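You operate a simulated robot arm through the tools that you are given. There is no shell and no other tool.

You run a simulated robot arm. Do the job below in one go: nothing can be reset, and whatever is moved stays where it is left.

## Task
Close the care bench: fan and yellow switch off, plug out, tin capped, brush in its cup.
Fine: both switches off before the plug comes out; lay the plug on the bench below its socket; the black brush.

It is judged by the outcome, as a careful person would: the job done as asked, and still so three seconds after it is handed in. It fails if anything else is knocked over, pushed out of place, dropped, spilled or broken.

## Robot
A 7-joint arm with a two-finger parallel gripper, fixed in place. Base frame: the origin is at the foot of the arm, x ahead of it, y to its left, z up; the work surface is at about z = 880. Units: mm, degrees, N and s.
With the tool pointing down near the work surface it reaches from about 400 to 900 mm from the base axis. Its first joint turns from -143.0 to 143.0 degrees. Payload 3 kg.
The tool frame sits at the grasp point between the pads (the TCP): z along the fingers, y along the line on which they close. The tips reach 30 mm beyond it. The gripper opens to 94 mm. The fingers are 28 mm wide and 10 mm thick; the gripper's body (50 by 96 mm) begins 55 mm behind the TCP.
Orientation is told as [roll, pitch, yaw] about the base's x, y, z axes, in that order, counted from this pose: with the fingers straight down and closing along the base's y, the tool's x points along the base's -x, its y along +y and its z along -z.

## Interface
- The arm moves only by the tool arm_command. Its arguments are lists of equal length, an entry for each row: "rot": the turn, a rotation vector about the base's x, y, z in units of 5 degrees (1.0 is 5 degrees), a list of three; "linear": the shift along the base's x, y, z in units of 20 mm (1.0 is 20 mm), a list of three; "jaw": the opening, from 0 (shut) to 1 (fully open). In form: {"rot": [[wx, wy, wz], ...], "linear": [[x, y, z], ...], "jaw": [jaw, ...]}. A call has 1 to 20 rows; each row shifts and turns the commanded pose from where the row before left it. A call with a number of a shift or a turn outside -1 to 1 is refused whole. Rows are played at 5 a second. More than 50 mm and 8.6 degrees between two rows, or a gripper value outside its range, and nothing of the call is played. Where a pose cannot be reached the arm comes as near as it can. A force on the tool above 90 N (or 10 N above the force at the start of the call, whichever is more), or a blocked arm, ends the call early, and 0.2 s more pass. The fingers move at their own pace (about 72 mm/s each) and stop on an object; they squeeze with about 34 N. The grip force told is the motor's: it shows also when the fingers shut on nothing. Time passes only in rows, and 0.2 s behind the last, so rows that do not move let the fingers close. It gives the time, the measured TCP pose, the force on the tool (base axes), the opening and the grip force at its end, in the units of the frame above (readings bear some noise), with the torque about the TCP (base axes, N m) and any sound that the robot's microphone picked up.
- Cameras (640 x 400 px; columns grow to the right, rows downward): "scene" is fixed at [214.1, 505.8, 1694.1]; the picture's right is [-0.35, -0.94, 0.00], its down [-0.77, 0.29, -0.57] and it looks along [0.53, -0.20, -0.82] (base axes); focal length 323 px, centre (320, 200). "wrist" rides on the gripper at [76, 14, -102] in the tool frame; the picture's right is [-0.18, 0.98, 0.00], its down [-0.75, -0.14, -0.64] and it looks along [-0.63, -0.12, 0.77] (tool axes); focal length 243 px, centre (320, 200). There is no depth. A picture from a camera that has moved, and an enlarged one, comes with that camera's place and axes in the base frame and with its lens. The place of the scene camera against the robot may be out by one fixed shift of up to 18 mm in any direction.
- snapshot(camera): a new picture of that camera. The clock stands still meanwhile.
- inspect(camera, box): a new picture of the part [left, top, right, bottom] of that camera's present view, enlarged. The clock stands still meanwhile.
- job_done(): hands the job in; it is judged then, once.

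Places have to be worked out from the pictures, the camera data and where the tool is seen. Open the gripper and draw the arm clear of the work before you hand the job in, unless the task says otherwise.

The tools are called after "Emit:" as name(argument=value, ...) on one line, values as JSON. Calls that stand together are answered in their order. arm_command: Moves the arm, as the interface text tells. Its arguments: {"type":"object","properties":{"rot":{"type":"array"},"linear":{"type":"array"},"jaw":{"type":"array"}},"required":["rot","linear","jaw"]} The other tools are called the same way: snapshot (camera) takes a picture; inspect (camera, box) takes an enlarged picture of a part of a camera's view; job_done () hands the job in.

At the start:

```text
t: 0.0
eef_pos: [539.2, 128.0, 1289.9]
ee_rot: [0.0, 0.0, 0.0]
wrist_force: [-0.3, -0.5, -0.6]
moment: [0.0, 0.02, 0.0]
width: 94.2
grasp_force: 0.0
```

scene: 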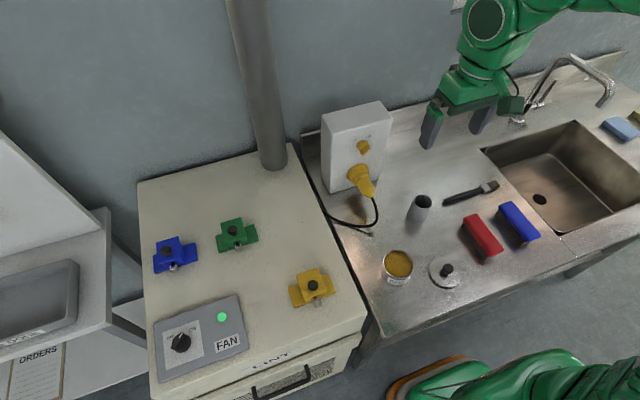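
wrist: 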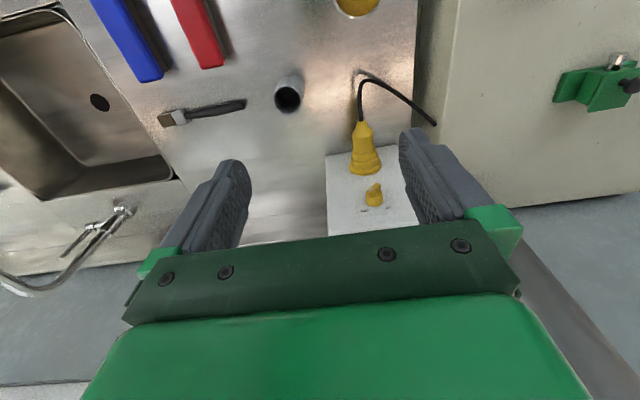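

I start by enlarging the scene camera's view on the parts that matter: the cabinet with switches, the socket box, and the bench items.

Emit:
inspect(camera="scene", box=[140, 200, 360, 390])

Emit:
inspect(camera="scene", box=[300, 90, 420, 250])

Emit:
inspect(camera="scene", box=[370, 160, 550, 300])

Emit:
inspect(camera="wrist", box=[250, 0, 450, 240])

```text
2.11 times, centred on (250, 295) of scene
camera zoom: at [214.1, 505.8, 1694.1], right [-0.35, -0.94, 0.0], down [-0.77, 0.29, -0.57], along [0.53, -0.2, -0.82], focal length 679 px, centre (467, 0)
```

zoom: 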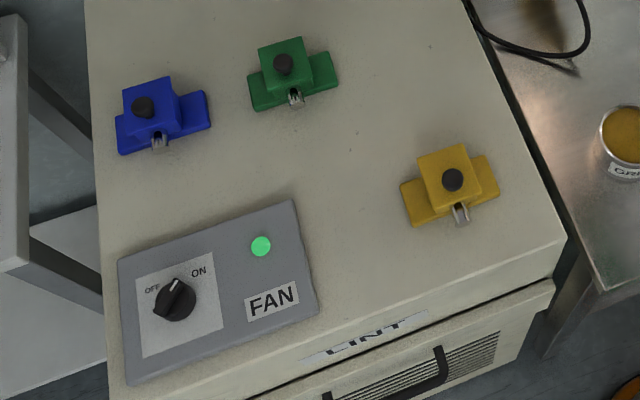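

```text
2.50 times, centred on (360, 170) of scene
camera zoom: at [214.1, 505.8, 1694.1], right [-0.35, -0.94, 0.0], down [-0.77, 0.29, -0.57], along [0.53, -0.2, -0.82], focal length 807 px, centre (220, 275)
```

zoom: 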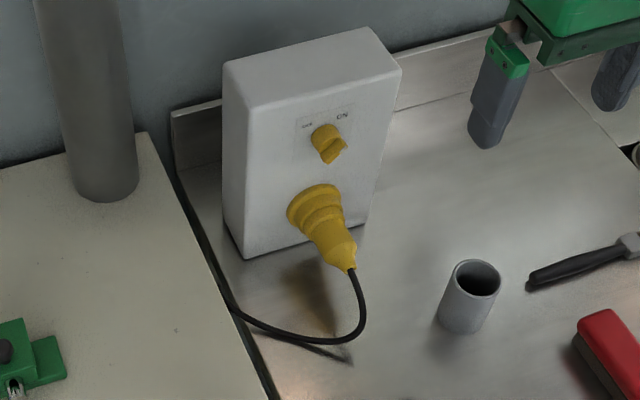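

```text
2.86 times, centred on (460, 230) of scene
camera zoom: at [214.1, 505.8, 1694.1], right [-0.35, -0.94, 0.0], down [-0.77, 0.29, -0.57], along [0.53, -0.2, -0.82], focal length 922 px, centre (-80, 114)
```

zoom: 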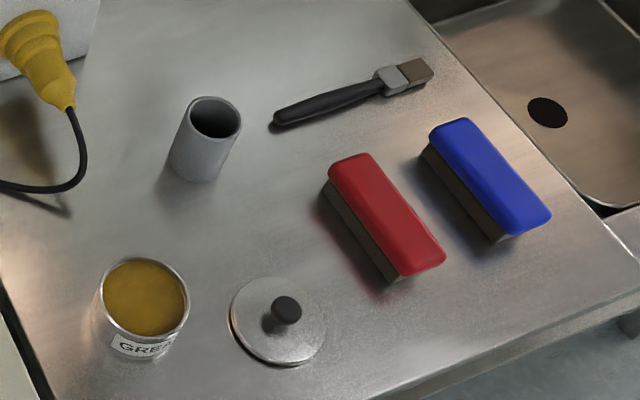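

```text
1.67 times, centred on (350, 120) of wrist
camera zoom: at [463.8, 142.9, 1393.2], right [0.18, 0.98, 0.0], down [0.75, -0.14, 0.64], along [0.63, -0.12, -0.77], focal length 404 px, centre (270, 333)
```

zoom: 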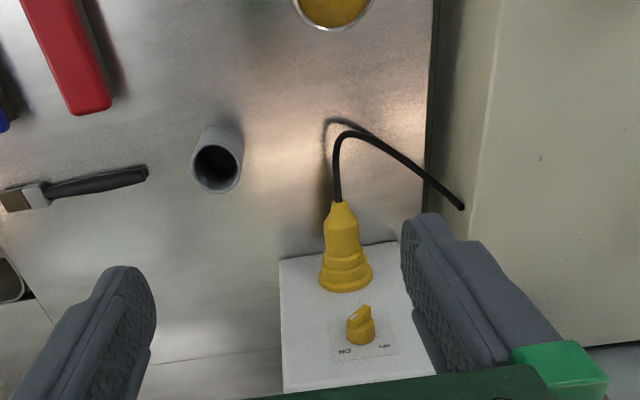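

The switchgear and small parts need a closer look, so I enlarge the socket box, the fan knob, the coloured blocks and the cup/brush.

Emit:
inspect(camera="scene", box=[315, 95, 395, 205])

Emit:
inspect(camera="scene", box=[150, 290, 250, 385])

Emit:
inspect(camera="scene", box=[280, 260, 340, 310])

Emit:
inspect(camera="scene", box=[375, 180, 475, 300])

```text
3.64 times, centred on (355, 150) of scene
camera zoom: at [214.1, 505.8, 1694.1], right [-0.35, -0.94, 0.0], down [-0.77, 0.29, -0.57], along [0.53, -0.2, -0.82], focal length 1173 px, centre (193, 382)
```

zoom: 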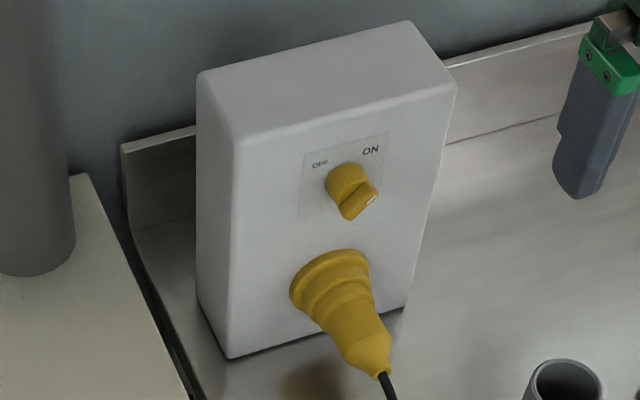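

```text
4.21 times, centred on (200, 338) of scene
camera zoom: at [214.1, 505.8, 1694.1], right [-0.35, -0.94, 0.0], down [-0.77, 0.29, -0.57], along [0.53, -0.2, -0.82], focal length 1358 px, centre (825, -379)
```

zoom: 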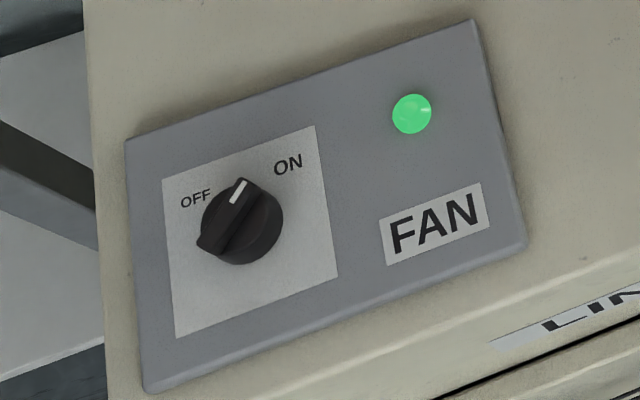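

```text
8.00 times, centred on (310, 285) of scene
camera zoom: at [214.1, 505.8, 1694.1], right [-0.35, -0.94, 0.0], down [-0.77, 0.29, -0.57], along [0.53, -0.2, -0.82], focal length 2581 px, centre (400, -480)
```

zoom: 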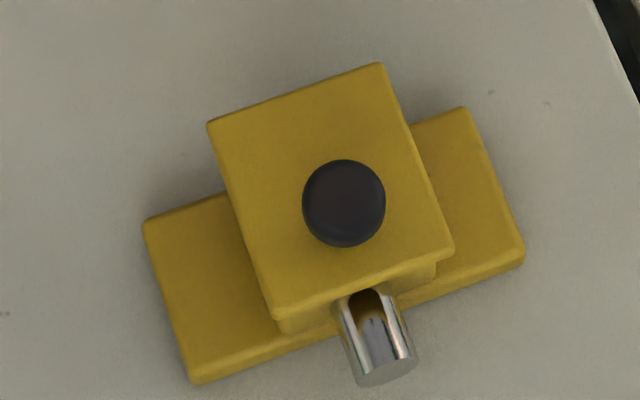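

```text
3.33 times, centred on (425, 240) of scene
camera zoom: at [214.1, 505.8, 1694.1], right [-0.35, -0.94, 0.0], down [-0.77, 0.29, -0.57], along [0.53, -0.2, -0.82], focal length 1076 px, centre (-30, 67)
```

zoom: 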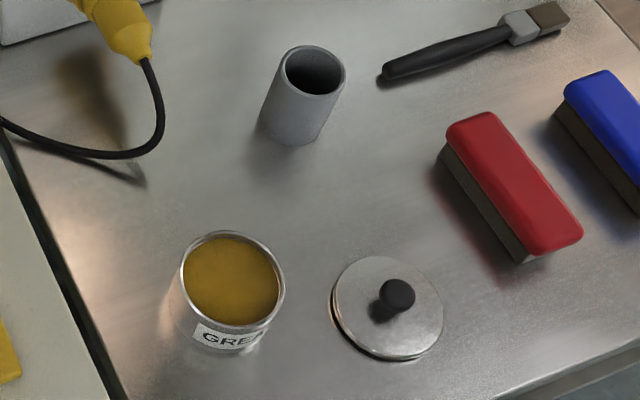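

The knob next to the green lamp is the fan switch and points at ON. The yellow switch is the yellow rotary knob on the socket box, face at x≈752, also at ON. I put the fan knob at about (446, 732, ~970) and move towards it at height first.

Emit:
arm_command(rot=[[0, 0, 0], [0, 0, 0], [0, 0, 0], [0, 0, 0], [0, 0, 0], [0, 0, 0], [0, 0, 0], [0, 0, 0], [0, 0, 0], [0, 0, 0], [0, 0, 0], [0, 0, 0], [0, 0, 0], [0, 0, 0], [0, 0, 0], [0, 0, 0], [0, 0, 0], [0, 0, 0]], linear=[[-0.2, 1, 0], [-0.2, 1, 0], [-0.2, 1, 0], [-0.2, 1, 0], [-0.2, 1, 0], [-0.2, 1, 0], [-0.2, 1, 0], [-0.2, 1, 0], [-0.2, 1, 0], [-0.2, 1, 0], [-0.2, 1, 0], [-0.2, 1, 0], [-0.2, 1, 0], [-0.2, 1, 0], [-0.2, 1, 0], [-0.2, 1, 0], [-0.2, 1, 0], [-0.2, 1, 0]], jaw=[1, 1, 1, 1, 1, 1, 1, 1, 1, 1, 1, 1, 1, 1, 1, 1, 1, 1])

```text
t: 3.8
eef_pos: [475.2, 446.9, 1290.6]
ee_rot: [0.0, 0.0, 0.0]
wrist_force: [0.0, -0.1, 0.2]
moment: [-0.01, -0.01, 0.01]
width: 93.9
grasp_force: 0.0
out of reach, approached as far as the arm can: row 17, 18
```

The arm says it is at its reach limit here at z≈1290, so outward travel needs a lower height. I take both pictures before lowering.

Emit:
snapshot(camera="scene")

Emit:
snapshot(camera="wrist")

```text
taken
```

scene: 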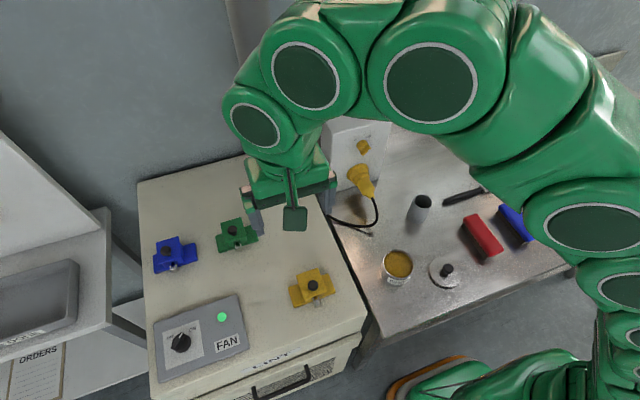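

```text
taken
camera wrist: at [399.8, 462.7, 1392.6], right [0.18, 0.98, 0.0], down [0.75, -0.14, 0.64], along [0.63, -0.12, -0.77], focal length 243 px, centre (320, 200)
```

wrist: 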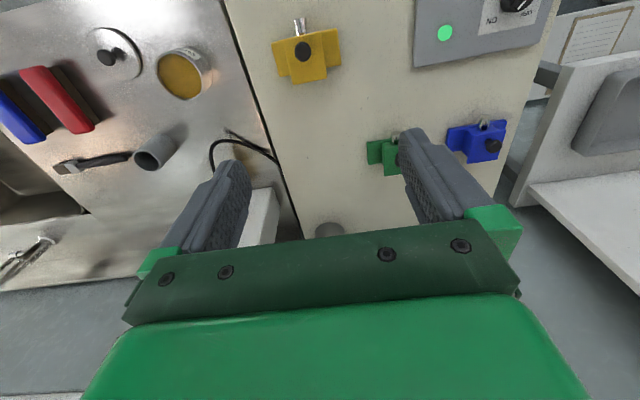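

The lamp triangulates to about (480, 646, 933), so the fan panel is at roughly z 930. I descend while moving outward and turn the yaw to −45° so the jaws will close across the knob's wing.

Emit:
arm_command(rot=[[0, 0, 0], [0, 0, 0], [0, 0, 0], [0, 0, 0], [0, 0, -1], [0, 0, -1], [0, 0, -1], [0, 0, -1], [0, 0, -1], [0, 0, -1], [0, 0, -1], [0, 0, -1], [0, 0, -1]], linear=[[0, 0, -1], [0, 0, -1], [0, 0, -1], [0, 0.5, -1], [0, 1, -1], [0, 1, -1], [0, 1, -1], [0, 1, -0.5], [0, 1, 0], [0, 1, 0], [0, 1, 0], [0, 1, 0], [0, 1, 0]], jaw=[1, 1, 1, 1, 1, 1, 1, 1, 1, 1, 1, 1, 1])

Emit:
snapshot(camera="wrist")

Emit:
snapshot(camera="scene")

```text
t: 6.6
eef_pos: [475.9, 637.7, 1140.3]
ee_rot: [0.1, 0.1, -45.1]
wrist_force: [0.3, 0.4, 0.9]
moment: [0.01, -0.02, 0.0]
width: 94.1
grasp_force: 0.1
```

```text
taken
camera wrist: at [432.8, 702.1, 1243.7], right [0.83, 0.56, 0.0], down [0.43, -0.63, 0.64], along [0.36, -0.53, -0.77], focal length 243 px, centre (320, 200)
```

wrist: 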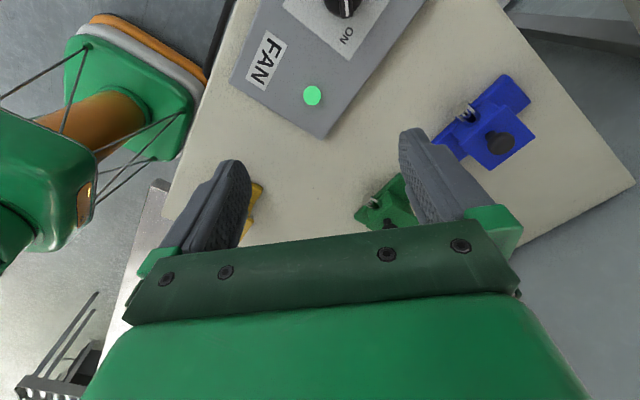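

```text
taken
```

scene: 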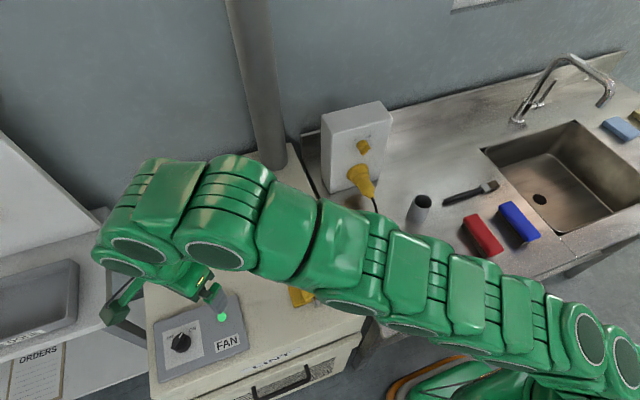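

The lamp and knob are in view, and two wrist views put the panel nearer z≈970. I enlarge the wrist view for a finer reading.

Emit:
inspect(camera="wrist", box=[220, 0, 440, 140])

```text
2.86 times, centred on (330, 70) of wrist
camera zoom: at [432.8, 702.1, 1243.7], right [0.83, 0.56, 0.0], down [0.43, -0.63, 0.64], along [0.36, -0.53, -0.77], focal length 693 px, centre (291, 571)
```

zoom: 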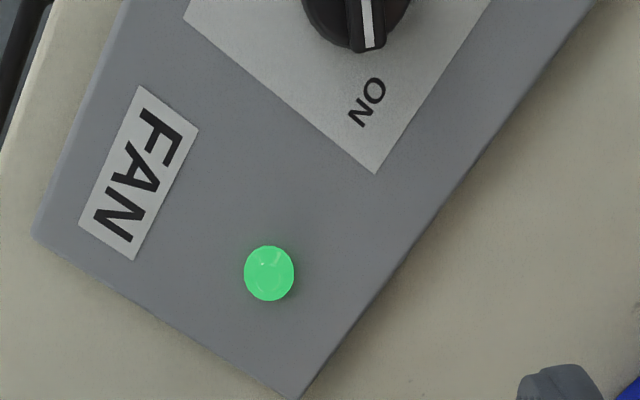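

The fan knob's white mark does point at ON; I estimate the knob near (450, 712). I move over it and look again.

Emit:
arm_command(rot=[[0, 0, 0], [0, 0, 0], [0, 0, 0], [0, 0, 0]], linear=[[-0.32, 0.9, 0], [-0.32, 0.9, 0], [-0.32, 0.9, 0], [-0.32, 0.9, 0]], jaw=[1, 1, 1, 1])

Emit:
inspect(camera="wrist", box=[200, 0, 440, 200])

Emit:
snapshot(camera="wrist")

```text
t: 7.6
eef_pos: [470.7, 646.1, 1141.6]
ee_rot: [0.0, 0.0, -44.9]
wrist_force: [-0.5, -0.7, -0.5]
moment: [0.01, 0.03, -0.01]
width: 93.8
grasp_force: 0.0
out of reach, approached as far as the arm can: row 1, 2, 3, 4
```

```text
2.00 times, centred on (320, 100) of wrist
camera zoom: at [428.7, 711.0, 1243.5], right [0.83, 0.56, 0.0], down [0.43, -0.63, 0.64], along [0.36, -0.53, -0.77], focal length 485 px, centre (320, 400)
```

zoom: 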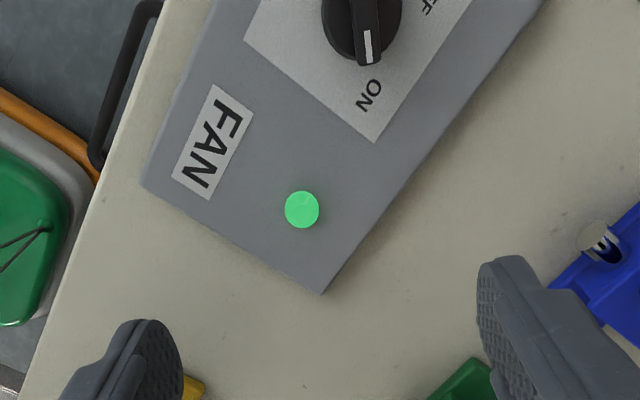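

```text
taken
camera wrist: at [428.7, 711.0, 1243.5], right [0.83, 0.56, 0.0], down [0.43, -0.63, 0.64], along [0.36, -0.53, -0.77], focal length 243 px, centre (320, 200)
```

wrist: 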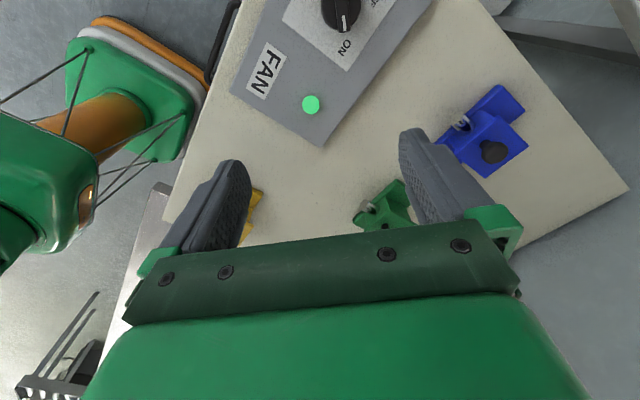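

At this height the reach ends near radius 800, so I go lower first (z≈1060, still above the coloured blocks), then outward over the knob at about (448, 713).

Emit:
arm_command(rot=[[0, 0, 0], [0, 0, 0], [0, 0, 0], [0, 0, 0], [0, 0, 0], [0, 0, 0], [0, 0, 0]], linear=[[0, 0, -1], [0, 0, -1], [0, 0, -1], [0, 0, -0.9], [-0.4, 0.8, 0], [-0.4, 0.8, 0], [-0.3, 0.8, 0]], jaw=[1, 1, 1, 1, 1, 1, 1])

Emit:
snapshot(camera="wrist")

Emit:
inspect(camera="scene", box=[80, 220, 280, 385])

```text
t: 9.2
eef_pos: [449.8, 694.4, 1063.0]
ee_rot: [-0.1, 0.0, -45.1]
wrist_force: [-0.4, 0.4, -0.1]
moment: [0.03, 0.0, 0.02]
width: 94.0
grasp_force: 0.1
```

```text
taken
camera wrist: at [407.0, 758.9, 1164.8], right [0.83, 0.56, 0.0], down [0.43, -0.63, 0.64], along [0.36, -0.53, -0.77], focal length 243 px, centre (320, 200)
```

wrist: 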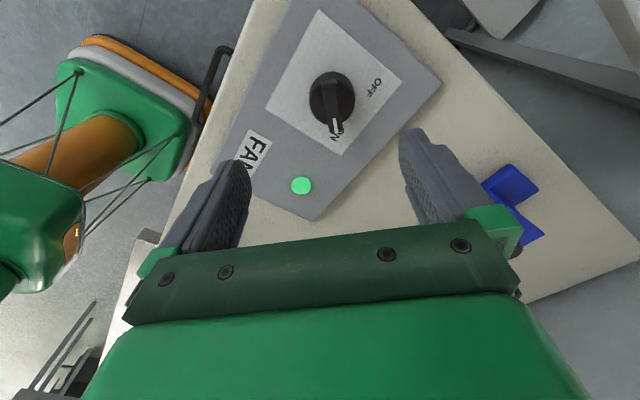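

```text
2.42 times, centred on (180, 302) of scene
camera zoom: at [214.1, 505.8, 1694.1], right [-0.35, -0.94, 0.0], down [-0.77, 0.29, -0.57], along [0.53, -0.2, -0.82], focal length 782 px, centre (659, -48)
```

zoom: 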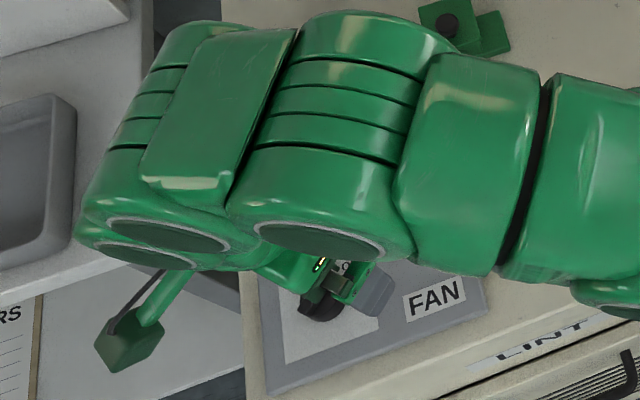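

The knob is now well in view between the fingers. I enlarge it for a precise fix.

Emit:
inspect(camera="wrist", box=[260, 40, 420, 200])

```text
2.50 times, centred on (340, 120) of wrist
camera zoom: at [407.0, 758.9, 1164.8], right [0.83, 0.56, 0.0], down [0.43, -0.63, 0.64], along [0.36, -0.53, -0.77], focal length 606 px, centre (270, 400)
```

zoom: 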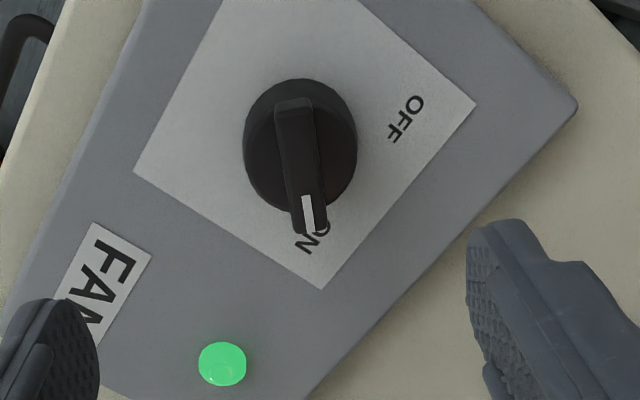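

The fan knob's centre works out to (447, 715.5), wing along −45°, top about z 995. I centre over it and lower the open jaws around it to TCP z≈1013.

Emit:
arm_command(rot=[[0, 0, 0], [0, 0, 0], [0, 0, 0], [0, 0, 0], [0, 0, 0], [0, 0, 0], [0, 0, 0]], linear=[[-0.07, 0.53, 0], [-0.07, 0.53, 0], [0, 0, -0.5], [0, 0, -0.5], [0, 0, -0.5], [0, 0, -0.5], [0, 0, -0.5]], jaw=[0.7, 0.7, 0.7, 0.7, 0.7, 0.7, 0.7])

Emit:
inspect(camera="wrist", box=[220, 80, 420, 260])

```text
t: 10.8
eef_pos: [445.8, 714.0, 1011.6]
ee_rot: [0.0, -0.1, -45.0]
wrist_force: [0.8, 0.6, 0.0]
moment: [-0.03, -0.03, 0.02]
width: 65.5
grasp_force: 0.1
out of reach, approached as far as the arm can: row 2
```

```text
2.22 times, centred on (320, 170) of wrist
camera zoom: at [402.8, 778.7, 1114.0], right [0.83, 0.56, 0.0], down [0.43, -0.63, 0.64], along [0.36, -0.53, -0.77], focal length 539 px, centre (320, 267)
```

zoom: 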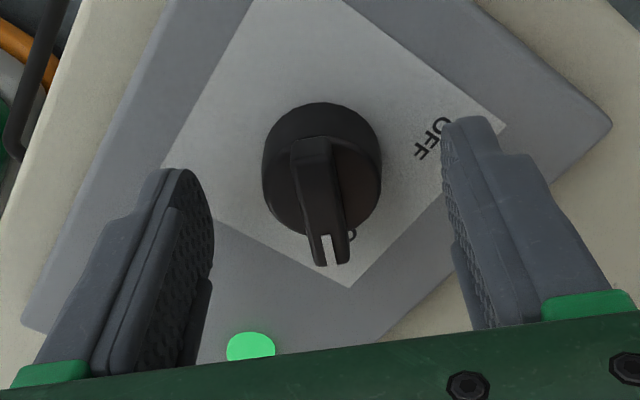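

The jaws straddle the knob with the wing centred; I lower 3 mm more and close on the wing.

Emit:
arm_command(rot=[[0, 0, 0], [0, 0, 0], [0, 0, 0], [0, 0, 0], [0, 0, 0]], linear=[[0.04, 0.04, -0.15], [0, 0, 0], [0, 0, 0], [0, 0, 0], [0, 0, 0]], jaw=[0.7, 0, 0, 0, 0])

Emit:
inspect(camera="wrist", box=[220, 80, 420, 260])

```text
t: 12.0
eef_pos: [444.8, 713.4, 1008.7]
ee_rot: [0.1, 0.0, -45.0]
wrist_force: [-8.2, -9.9, 1.8]
moment: [-0.36, 0.21, 0.0]
width: 32.9
grasp_force: 45.0
```

```text
2.22 times, centred on (320, 170) of wrist
camera zoom: at [403.5, 779.2, 1111.0], right [0.83, 0.56, 0.0], down [0.43, -0.63, 0.64], along [0.36, -0.53, -0.77], focal length 539 px, centre (320, 267)
```

zoom: 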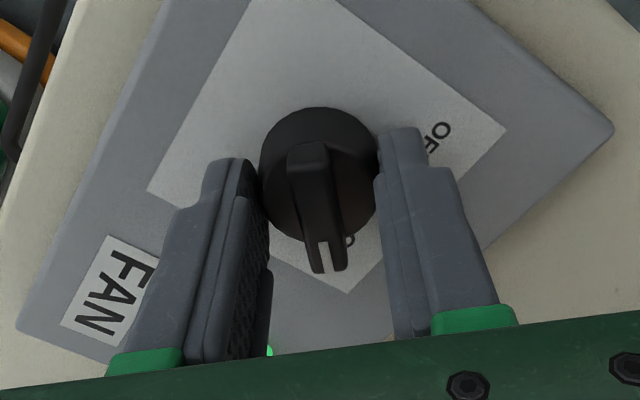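

The jaws closed at 33 mm, so they hold the round skirt rather than the wing. I open, rise 8 mm and close on the wing itself for a positive hold.

Emit:
arm_command(rot=[[0, 0, 0], [0, 0, 0], [0, 0, 0], [0, 0, 0], [0, 0, 0], [0, 0, 0]], linear=[[-0.05, -0.05, 0], [0, 0, 0.4], [0, 0, 0], [0, 0, 0], [0, 0, 0], [0, 0, 0]], jaw=[0.5, 0.5, 0, 0, 0, 0])

Emit:
inspect(camera="wrist", box=[220, 80, 420, 260])

```text
t: 13.4
eef_pos: [445.6, 714.7, 1015.1]
ee_rot: [0.1, -0.1, -45.0]
wrist_force: [19.8, 30.8, -2.9]
moment: [0.98, -0.44, -0.02]
width: 31.8
grasp_force: 44.8
```

```text
2.22 times, centred on (320, 170) of wrist
camera zoom: at [403.5, 778.6, 1118.7], right [0.83, 0.56, 0.0], down [0.43, -0.63, 0.64], along [0.36, -0.53, -0.77], focal length 539 px, centre (320, 267)
```

zoom: 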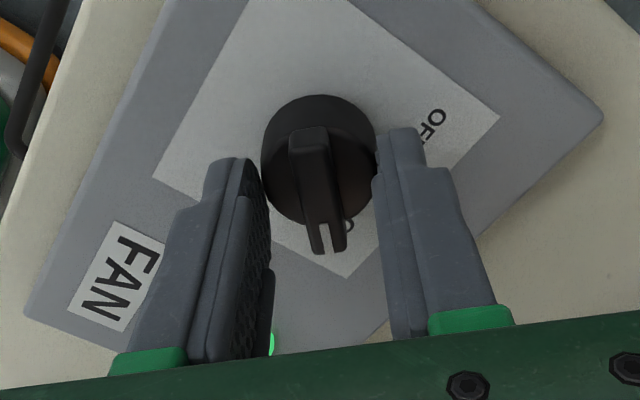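

Still the skirt (31.8 mm), with some side load. I open fully first, shift about 2 mm to centre, rise another 8 mm, and close again.

Emit:
arm_command(rot=[[0, 0, 0], [0, 0, 0], [0, 0, 0], [0, 0, 0], [0, 0, 0], [0, 0, 0], [0, 0, 0], [0, 0, 0]], linear=[[0, 0, 0], [0, 0, 0], [-0.08, 0.12, 0.4], [0, 0, 0], [0, 0, 0], [0, 0, 0], [0, 0, 0], [0, 0, 0]], jaw=[0.6, 0.6, 0.6, 0.6, 0, 0, 0, 0])

Emit:
inspect(camera="wrist", box=[220, 80, 420, 260])

```text
t: 15.2
eef_pos: [444.4, 716.3, 1023.9]
ee_rot: [0.1, -0.1, -45.0]
wrist_force: [6.0, 8.7, -2.5]
moment: [0.1, -0.28, 0.02]
width: 10.0
grasp_force: 43.6
```

```text
2.22 times, centred on (320, 170) of wrist
camera zoom: at [401.8, 780.7, 1126.5], right [0.83, 0.56, 0.0], down [0.43, -0.63, 0.64], along [0.36, -0.53, -0.77], focal length 539 px, centre (320, 267)
```

zoom: 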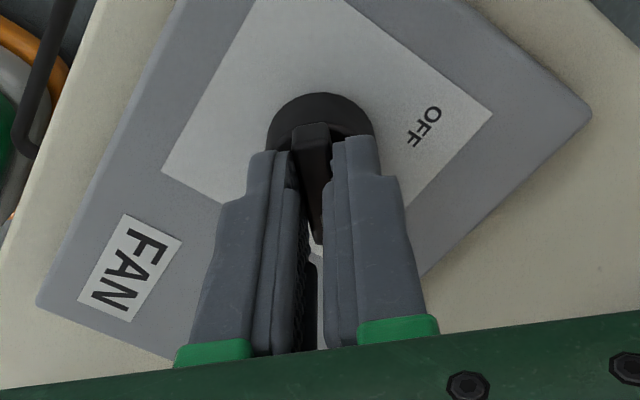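

The jaws now hold the wing (10 mm). I turn it counter-clockwise from above towards OFF, the first 45° now.

Emit:
arm_command(rot=[[0, 0, 1], [0, 0, 1], [0, 0, 1], [0, 0, 1], [0, 0, 1], [0, 0, 1], [0, 0, 1], [0, 0, 1], [0, 0, 1]], linear=[[0, 0, 0], [0, 0, 0], [0, 0, 0], [0, 0, 0], [0, 0, 0], [0, 0, 0], [0, 0, 0], [0, 0, 0], [0, 0, 0]], jaw=[0, 0, 0, 0, 0, 0, 0, 0, 0])

Emit:
inspect(camera="wrist", box=[220, 80, 420, 260])

```text
t: 17.2
eef_pos: [444.1, 715.6, 1025.0]
ee_rot: [0.0, 0.0, 0.0]
wrist_force: [-5.4, -21.1, -5.9]
moment: [-0.54, 0.26, -0.02]
width: 9.8
grasp_force: 43.7
```

```text
2.22 times, centred on (320, 170) of wrist
camera zoom: at [369.0, 730.3, 1126.5], right [0.18, 0.98, 0.0], down [0.75, -0.14, 0.64], along [0.63, -0.12, -0.77], focal length 539 px, centre (320, 267)
```

zoom: 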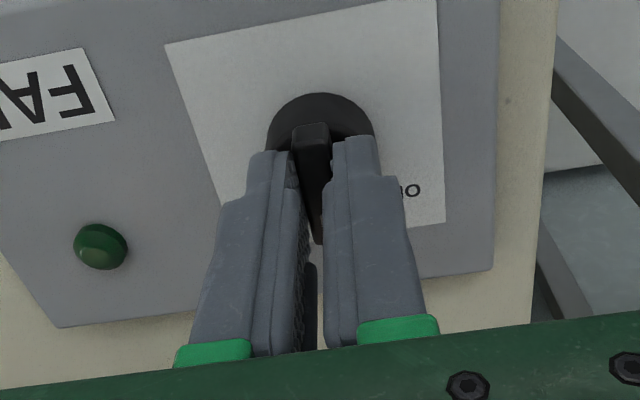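

The lamp has already gone dark at mid-turn; I continue the other 45° to the OFF mark.

Emit:
arm_command(rot=[[0, 0, 1], [0, 0, 1], [0, 0, 1], [0, 0, 1], [0, 0, 1], [0, 0, 1], [0, 0, 1], [0, 0, 1], [0, 0, 1]], linear=[[0, -0.05, 0], [0, 0, 0], [0, 0, 0], [0, 0, 0], [0, 0, 0], [0, 0, 0], [0, 0, 0], [0, 0, 0], [0, 0, 0]], jaw=[0, 0, 0, 0, 0, 0, 0, 0, 0])

Emit:
inspect(camera="wrist", box=[220, 80, 420, 260])

```text
t: 19.2
eef_pos: [443.6, 714.1, 1024.2]
ee_rot: [-0.1, 0.0, 45.1]
wrist_force: [4.2, -12.2, -5.1]
moment: [-1.27, 0.88, 0.0]
width: 9.7
grasp_force: 43.8
```

```text
2.22 times, centred on (320, 170) of wrist
camera zoom: at [381.6, 671.2, 1126.6], right [-0.56, 0.83, 0.0], down [0.63, 0.43, 0.64], along [0.53, 0.36, -0.77], focal length 539 px, centre (320, 267)
```

zoom: 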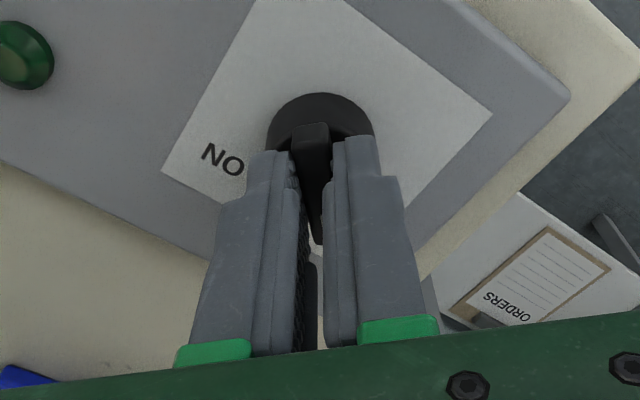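

Turned to +45°, lamp dark. I open the jaws, rise clear and check the pointer.

Emit:
arm_command(rot=[[0, 0, 0], [0, 0, 0], [0, 0, 0], [0, 0, 0], [0, 0, 0], [0, 0, 0]], linear=[[0, 0, 0], [0, 0, 0], [0, 0, 0.5], [0, 0, 0.7], [-0.1, -0.3, 0.7], [-0.2, -0.5, 0.5]], jaw=[0.6, 0.6, 0.6, 0.6, 0.6, 0.6])

Emit:
snapshot(camera="wrist")

Emit:
snapshot(camera="scene")

```text
t: 20.6
eef_pos: [436.6, 697.8, 1072.1]
ee_rot: [0.0, 0.1, 45.0]
wrist_force: [0.6, 0.2, -0.1]
moment: [0.03, -0.03, 0.02]
width: 56.4
grasp_force: 0.0
```

```text
taken
camera wrist: at [374.8, 655.3, 1174.8], right [-0.56, 0.83, 0.0], down [0.63, 0.43, 0.64], along [0.53, 0.36, -0.77], focal length 243 px, centre (320, 200)
```

wrist: 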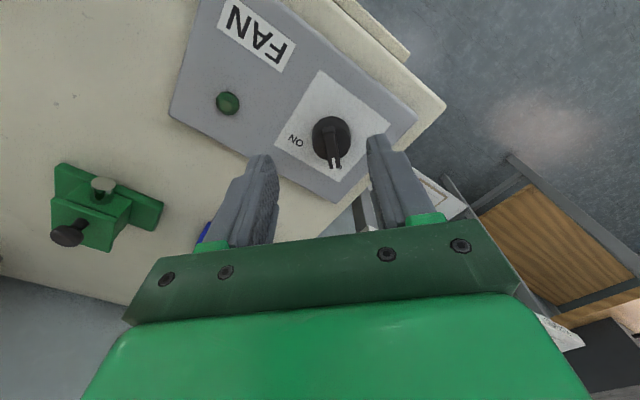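

```text
taken
```

scene: 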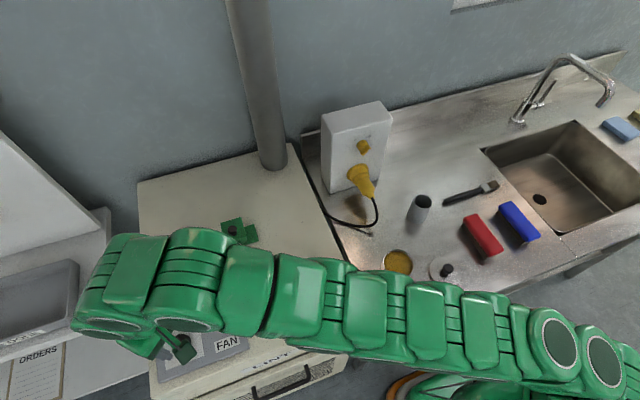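

The fan pointer has swung from ON and the lamp is out. I look closer at the knob and, in the same view, at one of the coloured blocks to be sure they are not switches.

Emit:
inspect(camera="wrist", box=[260, 60, 420, 200])

Emit:
inspect(camera="wrist", box=[30, 140, 190, 270])

```text
2.86 times, centred on (340, 130) of wrist
camera zoom: at [374.8, 655.3, 1174.8], right [-0.56, 0.83, 0.0], down [0.63, 0.43, 0.64], along [0.53, 0.36, -0.77], focal length 693 px, centre (263, 400)
```

zoom: 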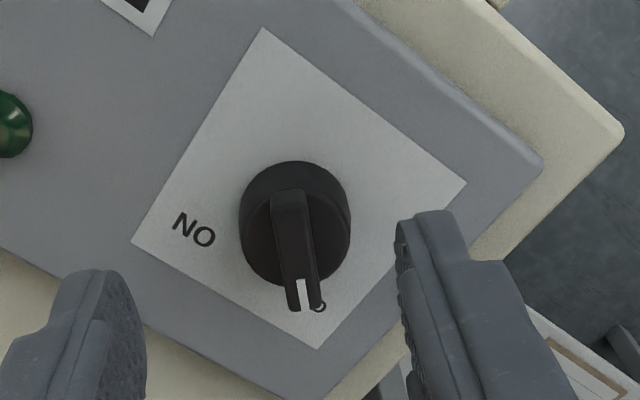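

```text
3.08 times, centred on (110, 205) of wrist
camera zoom: at [374.8, 655.3, 1174.8], right [-0.56, 0.83, 0.0], down [0.63, 0.43, 0.64], along [0.53, 0.36, -0.77], focal length 746 px, centre (966, 185)
```

zoom: 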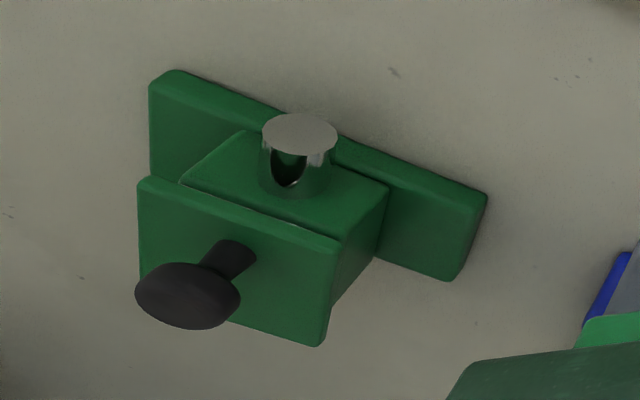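

The fan pointer is on OFF, and the coloured blocks are spring latches, not switches, so I leave them alone. Next I swing back inwards towards the socket box, raising and returning yaw to 0.

Emit:
arm_command(rot=[[0, 0, 0], [0, 0, 0], [0, 0, 0], [0, 0, 0], [0, 0, -1], [0, 0, -1], [0, 0, -1], [0, 0, -1], [0, 0, -1], [0, 0, -1], [0, 0, -1], [0, 0, -1], [0, 0, -1], [0, 0, 0], [0, 0, 0], [0, 0, 0], [0, 0, 0], [0, 0, 0], [0, 0, 0], [0, 0, 0]], linear=[[0.1, -1, 0.3], [0.1, -1, 0.3], [0.1, -1, 0.3], [0.1, -1, 0.3], [0.1, -1, 0.3], [0.1, -1, 0.3], [0.1, -1, 0.3], [0.1, -1, 0.3], [0.1, -1, 0.3], [0.1, -1, 0.3], [0.1, -1, 0.3], [0.1, -1, 0.3], [0.1, -1, 0.3], [0.1, -1, 0.3], [0.1, -1, 0.3], [0.1, -1, 0.3], [0.1, -1, 0.3], [0.1, -1, 0.3], [0.1, -1, 0.3], [0.1, -1, 0.3]], jaw=[0.6, 0.6, 0.6, 0.6, 0.6, 0.6, 0.6, 0.6, 0.6, 0.6, 0.6, 0.6, 0.6, 0.6, 0.6, 0.6, 0.6, 0.6, 0.6, 0.6])

Emit:
snapshot(camera="wrist")

Emit:
snapshot(camera="scene")

```text
t: 24.8
eef_pos: [477.3, 297.0, 1191.9]
ee_rot: [0.0, 0.0, 0.0]
wrist_force: [-0.3, -1.1, 0.2]
moment: [0.0, -0.01, -0.02]
width: 56.6
grasp_force: 0.0
```

```text
taken
camera wrist: at [403.1, 313.2, 1294.7], right [0.18, 0.98, 0.0], down [0.75, -0.14, 0.64], along [0.63, -0.12, -0.77], focal length 243 px, centre (320, 200)
```

wrist: 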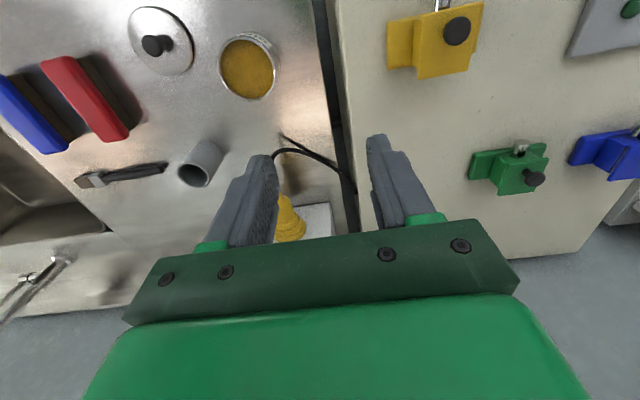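

```text
taken
```

scene: 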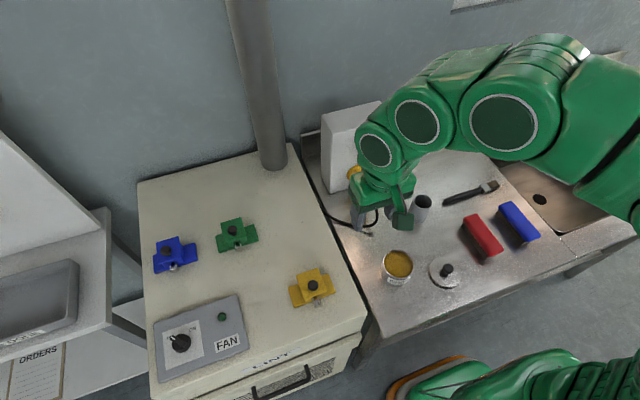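

The scene view confirms the fan lamp dark and nothing disturbed. I now move in front of the socket box and begin tilting the tool up towards horizontal (about −45° pitch) for a view of the yellow switch.

Emit:
arm_command(rot=[[0, -1, 0], [0, -1, 0], [0, -1, 0], [0, -1, 0], [0, -1, 0], [0, -1, 0], [0, -1, 0], [0, -1, 0], [0, -1, 0]], linear=[[0.3, -0.7, -0.2], [0.3, -0.7, -0.2], [0.3, -0.7, -0.2], [0.3, -0.7, -0.2], [0.3, -0.7, -0.2], [0.3, -0.7, -0.2], [0.3, -0.7, -0.2], [0.3, -0.7, -0.2], [0, 0, 0]], jaw=[0.6, 0.6, 0.6, 0.6, 0.6, 0.6, 0.6, 0.6, 0.6])

Emit:
snapshot(camera="wrist")

Emit:
snapshot(camera="scene")

```text
t: 26.8
eef_pos: [525.4, 185.4, 1154.3]
ee_rot: [0.2, -44.2, -0.5]
wrist_force: [0.8, -0.1, -0.1]
moment: [-0.02, 0.02, -0.02]
width: 56.5
grasp_force: 0.1
```

```text
taken
camera wrist: at [401.3, 201.4, 1173.9], right [0.14, 0.98, 0.13], down [0.09, -0.14, 0.99], along [0.99, -0.12, -0.11], focal length 243 px, centre (320, 200)
```

wrist: 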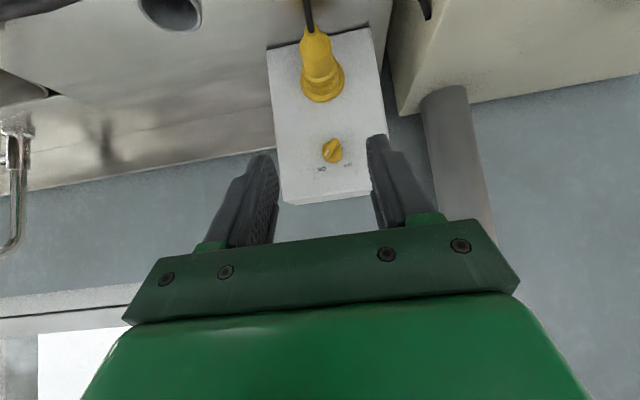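

```text
taken
```

scene: 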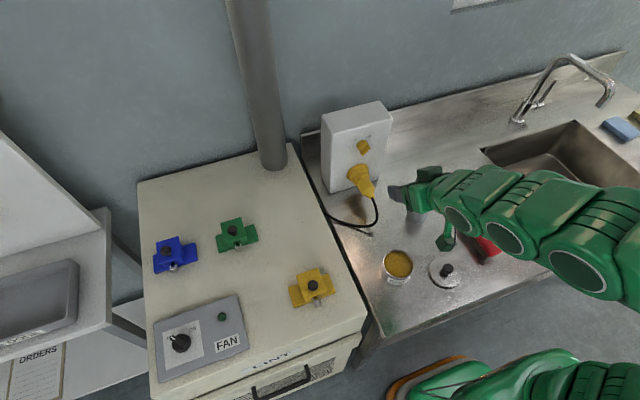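

The switch face is in view almost head-on (picture upside down). I enlarge it to read the pointer and labels and fix the knob.

Emit:
inspect(camera="wrist", box=[280, 100, 390, 210])

Emit:
inspect(camera="wrist", box=[250, 0, 410, 210])

```text
3.64 times, centred on (335, 155) of wrist
camera zoom: at [401.3, 201.4, 1173.9], right [0.14, 0.98, 0.13], down [0.09, -0.14, 0.99], along [0.99, -0.12, -0.11], focal length 882 px, centre (266, 364)
```

zoom: 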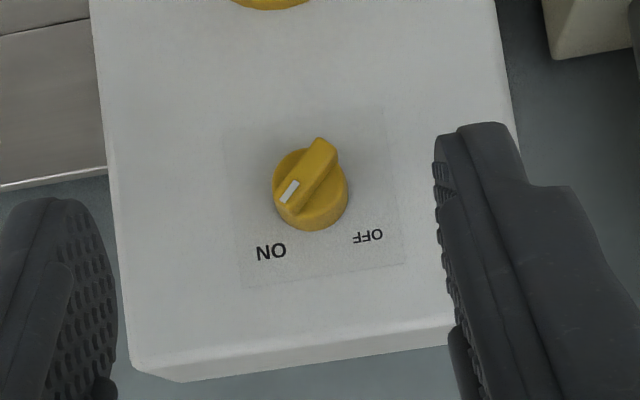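

```text
1.90 times, centred on (330, 105) of wrist
camera zoom: at [401.3, 201.4, 1173.9], right [0.14, 0.98, 0.13], down [0.09, -0.14, 0.99], along [0.99, -0.12, -0.11], focal length 462 px, centre (301, 381)
```

zoom: 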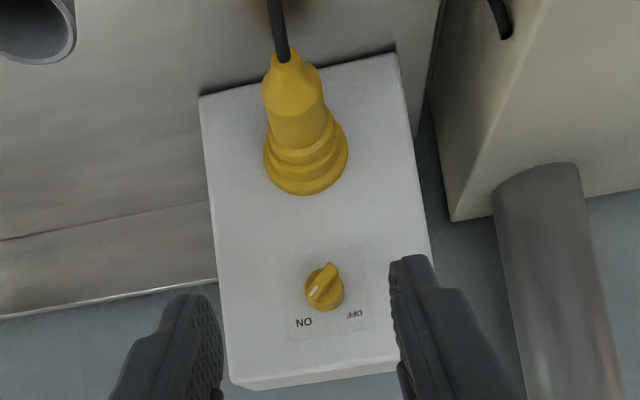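

The yellow switch is at ON with its wing at 45°, knob axis at about y 186, z 1070. I level the tool to horizontal while coming down to the switch's height, still well short of the box.

Emit:
arm_command(rot=[[0, -1, 0], [0, -1, 0], [0, -1, 0], [0, -1, 0], [0, -1, 0], [0, -1, 0], [0, -1, 0], [0, -1, 0], [0, -1, 0]], linear=[[0.4, 0, -0.47], [0.4, 0, -0.47], [0.4, 0, -0.47], [0.4, 0, -0.47], [0.4, 0, -0.47], [0.4, 0, -0.47], [0.4, 0, -0.47], [0.4, 0, -0.47], [0.4, 0, -0.47]], jaw=[0.6, 0.6, 0.6, 0.6, 0.6, 0.6, 0.6, 0.6, 0.6])

Emit:
snapshot(camera="wrist")

Emit:
snapshot(camera="scene")

```text
t: 28.8
eef_pos: [572.7, 185.3, 1151.3]
ee_rot: [9.5, -65.9, -7.8]
wrist_force: [0.0, -0.1, -0.3]
moment: [0.03, 0.01, -0.03]
width: 56.3
grasp_force: 0.0
out of reach, approached as far as the arm can: row 4, 5, 6, 7, 8, 9
```

```text
taken
camera wrist: at [449.4, 201.3, 1124.6], right [0.06, 0.97, 0.23], down [-0.28, -0.21, 0.94], along [0.96, -0.12, 0.26], focal length 243 px, centre (320, 200)
```

wrist: 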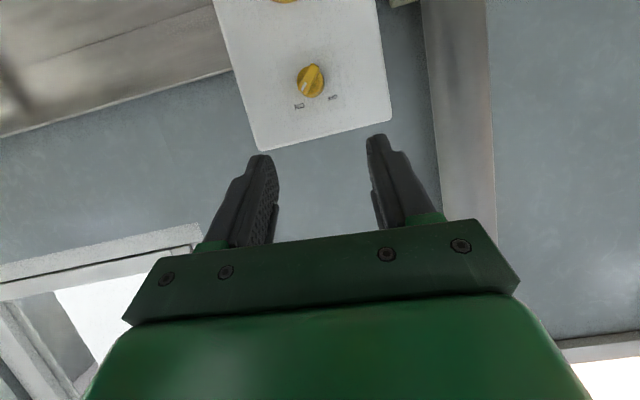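

```text
taken
```

scene: 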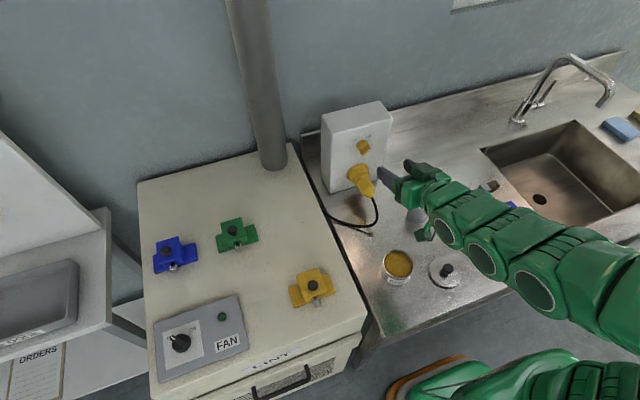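

The wrist hits a limit near −66° pitch, so full horizontal isn't available. I back the tilt off to about 50° and try approaching with the tool inclined, rolling it about the knob's axis (x) instead, which keeps the pads parallel to the wing.

Emit:
arm_command(rot=[[0, 1, 0], [0, 1, 0], [0, 1, 0], [-0.8, 0, 0], [0, 0, 0], [0, 0, 0], [0, 0, 0]], linear=[[0, 0, 0], [0, 0, 0], [0, 0, 0], [0, 0, 0], [0.5, 0, -0.5], [0.5, 0, -0.5], [0.5, 0, -0.5]], jaw=[0.6, 0.6, 0.6, 0.6, 0.6, 0.6, 0.6])

```text
t: 30.4
eef_pos: [607.4, 177.8, 1131.6]
ee_rot: [-6.1, -53.2, 5.3]
wrist_force: [-0.8, 0.6, -0.8]
moment: [-0.05, -0.02, -0.01]
width: 56.2
grasp_force: 0.2
```

The pose is a little off from what I commanded; I wait a moment to see where it settles.

Emit:
arm_command(rot=[[0, 0, 0], [0, 0, 0], [0, 0, 0]], linear=[[0, 0, 0], [0, 0, 0], [0, 0, 0]], jaw=[0.6, 0.6, 0.6])

Emit:
snapshot(camera="scene")

```text
t: 31.2
eef_pos: [607.4, 177.1, 1131.4]
ee_rot: [-5.8, -53.3, 5.3]
wrist_force: [-0.1, -0.4, 0.3]
moment: [-0.01, 0.01, 0.01]
width: 56.5
grasp_force: 0.0
```

```text
taken
```

scene: 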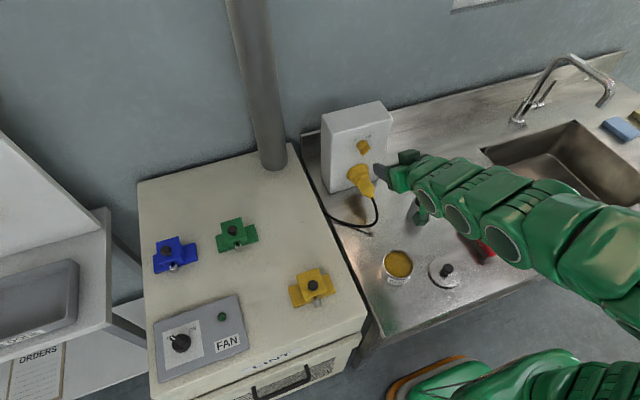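

It settled with φ≈53° tilt and a small roll. From here I roll +48° about x so the closing line lies across the wing, watching for reach warnings.

Emit:
arm_command(rot=[[1, 0, 0], [1, 0, 0], [1, 0, 0], [1, 0, 0], [1, 0, 0], [1, 0, 0], [1, 0, 0], [1, 0, 0], [1, 0, 0], [0.7, 0, 0]], linear=[[0, 0, 0], [0, 0, 0], [0, 0, 0], [0, 0, 0], [0, 0, 0], [0, 0, 0], [0, 0, 0], [0, 0, 0], [0, 0, 0], [0, 0, 0]], jaw=[0.6, 0.6, 0.6, 0.6, 0.6, 0.6, 0.6, 0.6, 0.6, 0.6])

Emit:
snapshot(camera="wrist")

Emit:
snapshot(camera="scene")

```text
t: 33.4
eef_pos: [608.6, 177.1, 1131.1]
ee_rot: [59.4, -34.7, -43.4]
wrist_force: [-0.6, 0.5, -0.4]
moment: [0.03, 0.01, -0.03]
width: 56.6
grasp_force: 0.0
```

```text
taken
camera wrist: at [481.2, 187.3, 1141.0], right [0.1, 0.59, 0.8], down [-0.06, -0.8, 0.6], along [0.99, -0.11, -0.04], focal length 243 px, centre (320, 200)
```

wrist: 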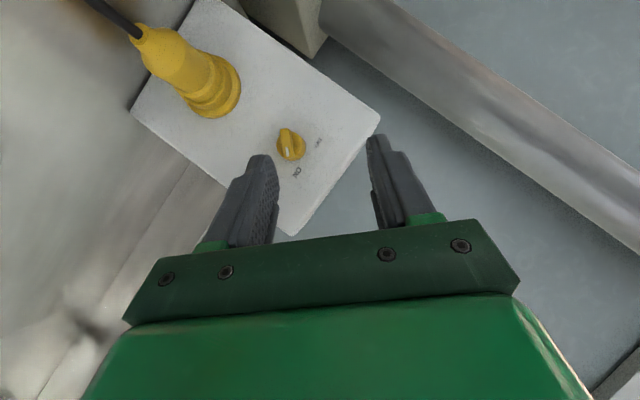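

```text
taken
```

scene: 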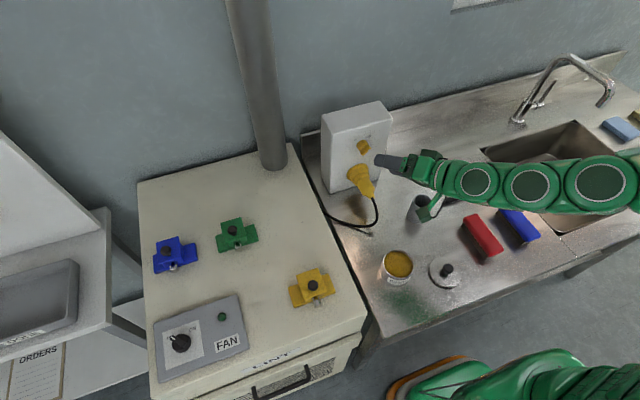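

The roll worked: the tool axis is now (0.80, 0.43, −0.42) and the jaws close exactly across the 45° wing. I advance to x≈670 at the knob's height and look again.

Emit:
arm_command(rot=[[0, 0, 0], [0, 0, 0], [0, 0, 0], [0, 0, 0]], linear=[[0.75, 0, -0.66], [0.75, 0, -0.66], [0.75, 0, -0.66], [0.75, 0, -0.66]], jaw=[0.5, 0.5, 0.5, 0.5])

Emit:
inspect(camera="wrist", box=[220, 60, 420, 220])

Emit:
inspect(camera="scene", box=[315, 95, 445, 225])

```text
t: 34.4
eef_pos: [667.4, 176.9, 1078.9]
ee_rot: [59.5, -34.8, -43.4]
wrist_force: [-0.3, -0.3, -0.3]
moment: [0.03, 0.01, -0.02]
width: 47.2
grasp_force: 0.1
```

```text
2.50 times, centred on (320, 140) of wrist
camera zoom: at [541.6, 187.6, 1087.8], right [0.1, 0.59, 0.8], down [-0.07, -0.8, 0.6], along [0.99, -0.11, -0.04], focal length 606 px, centre (320, 350)
```

zoom: 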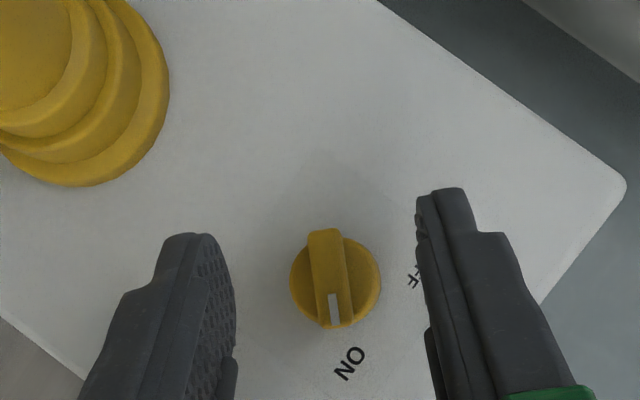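

```text
3.08 times, centred on (380, 160) of scene
camera zoom: at [214.1, 505.8, 1694.1], right [-0.35, -0.94, 0.0], down [-0.77, 0.29, -0.57], along [0.53, -0.2, -0.82], focal length 993 px, centre (135, 323)
```

zoom: 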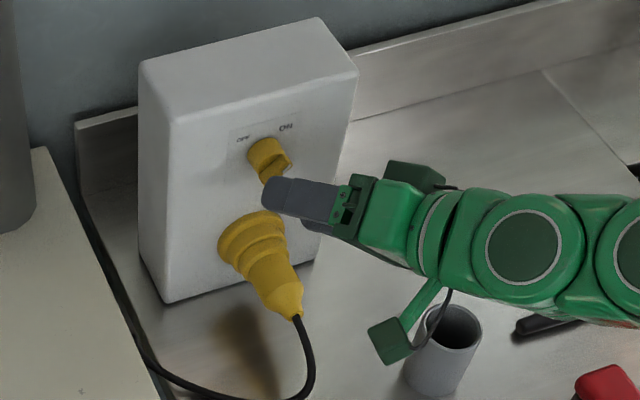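

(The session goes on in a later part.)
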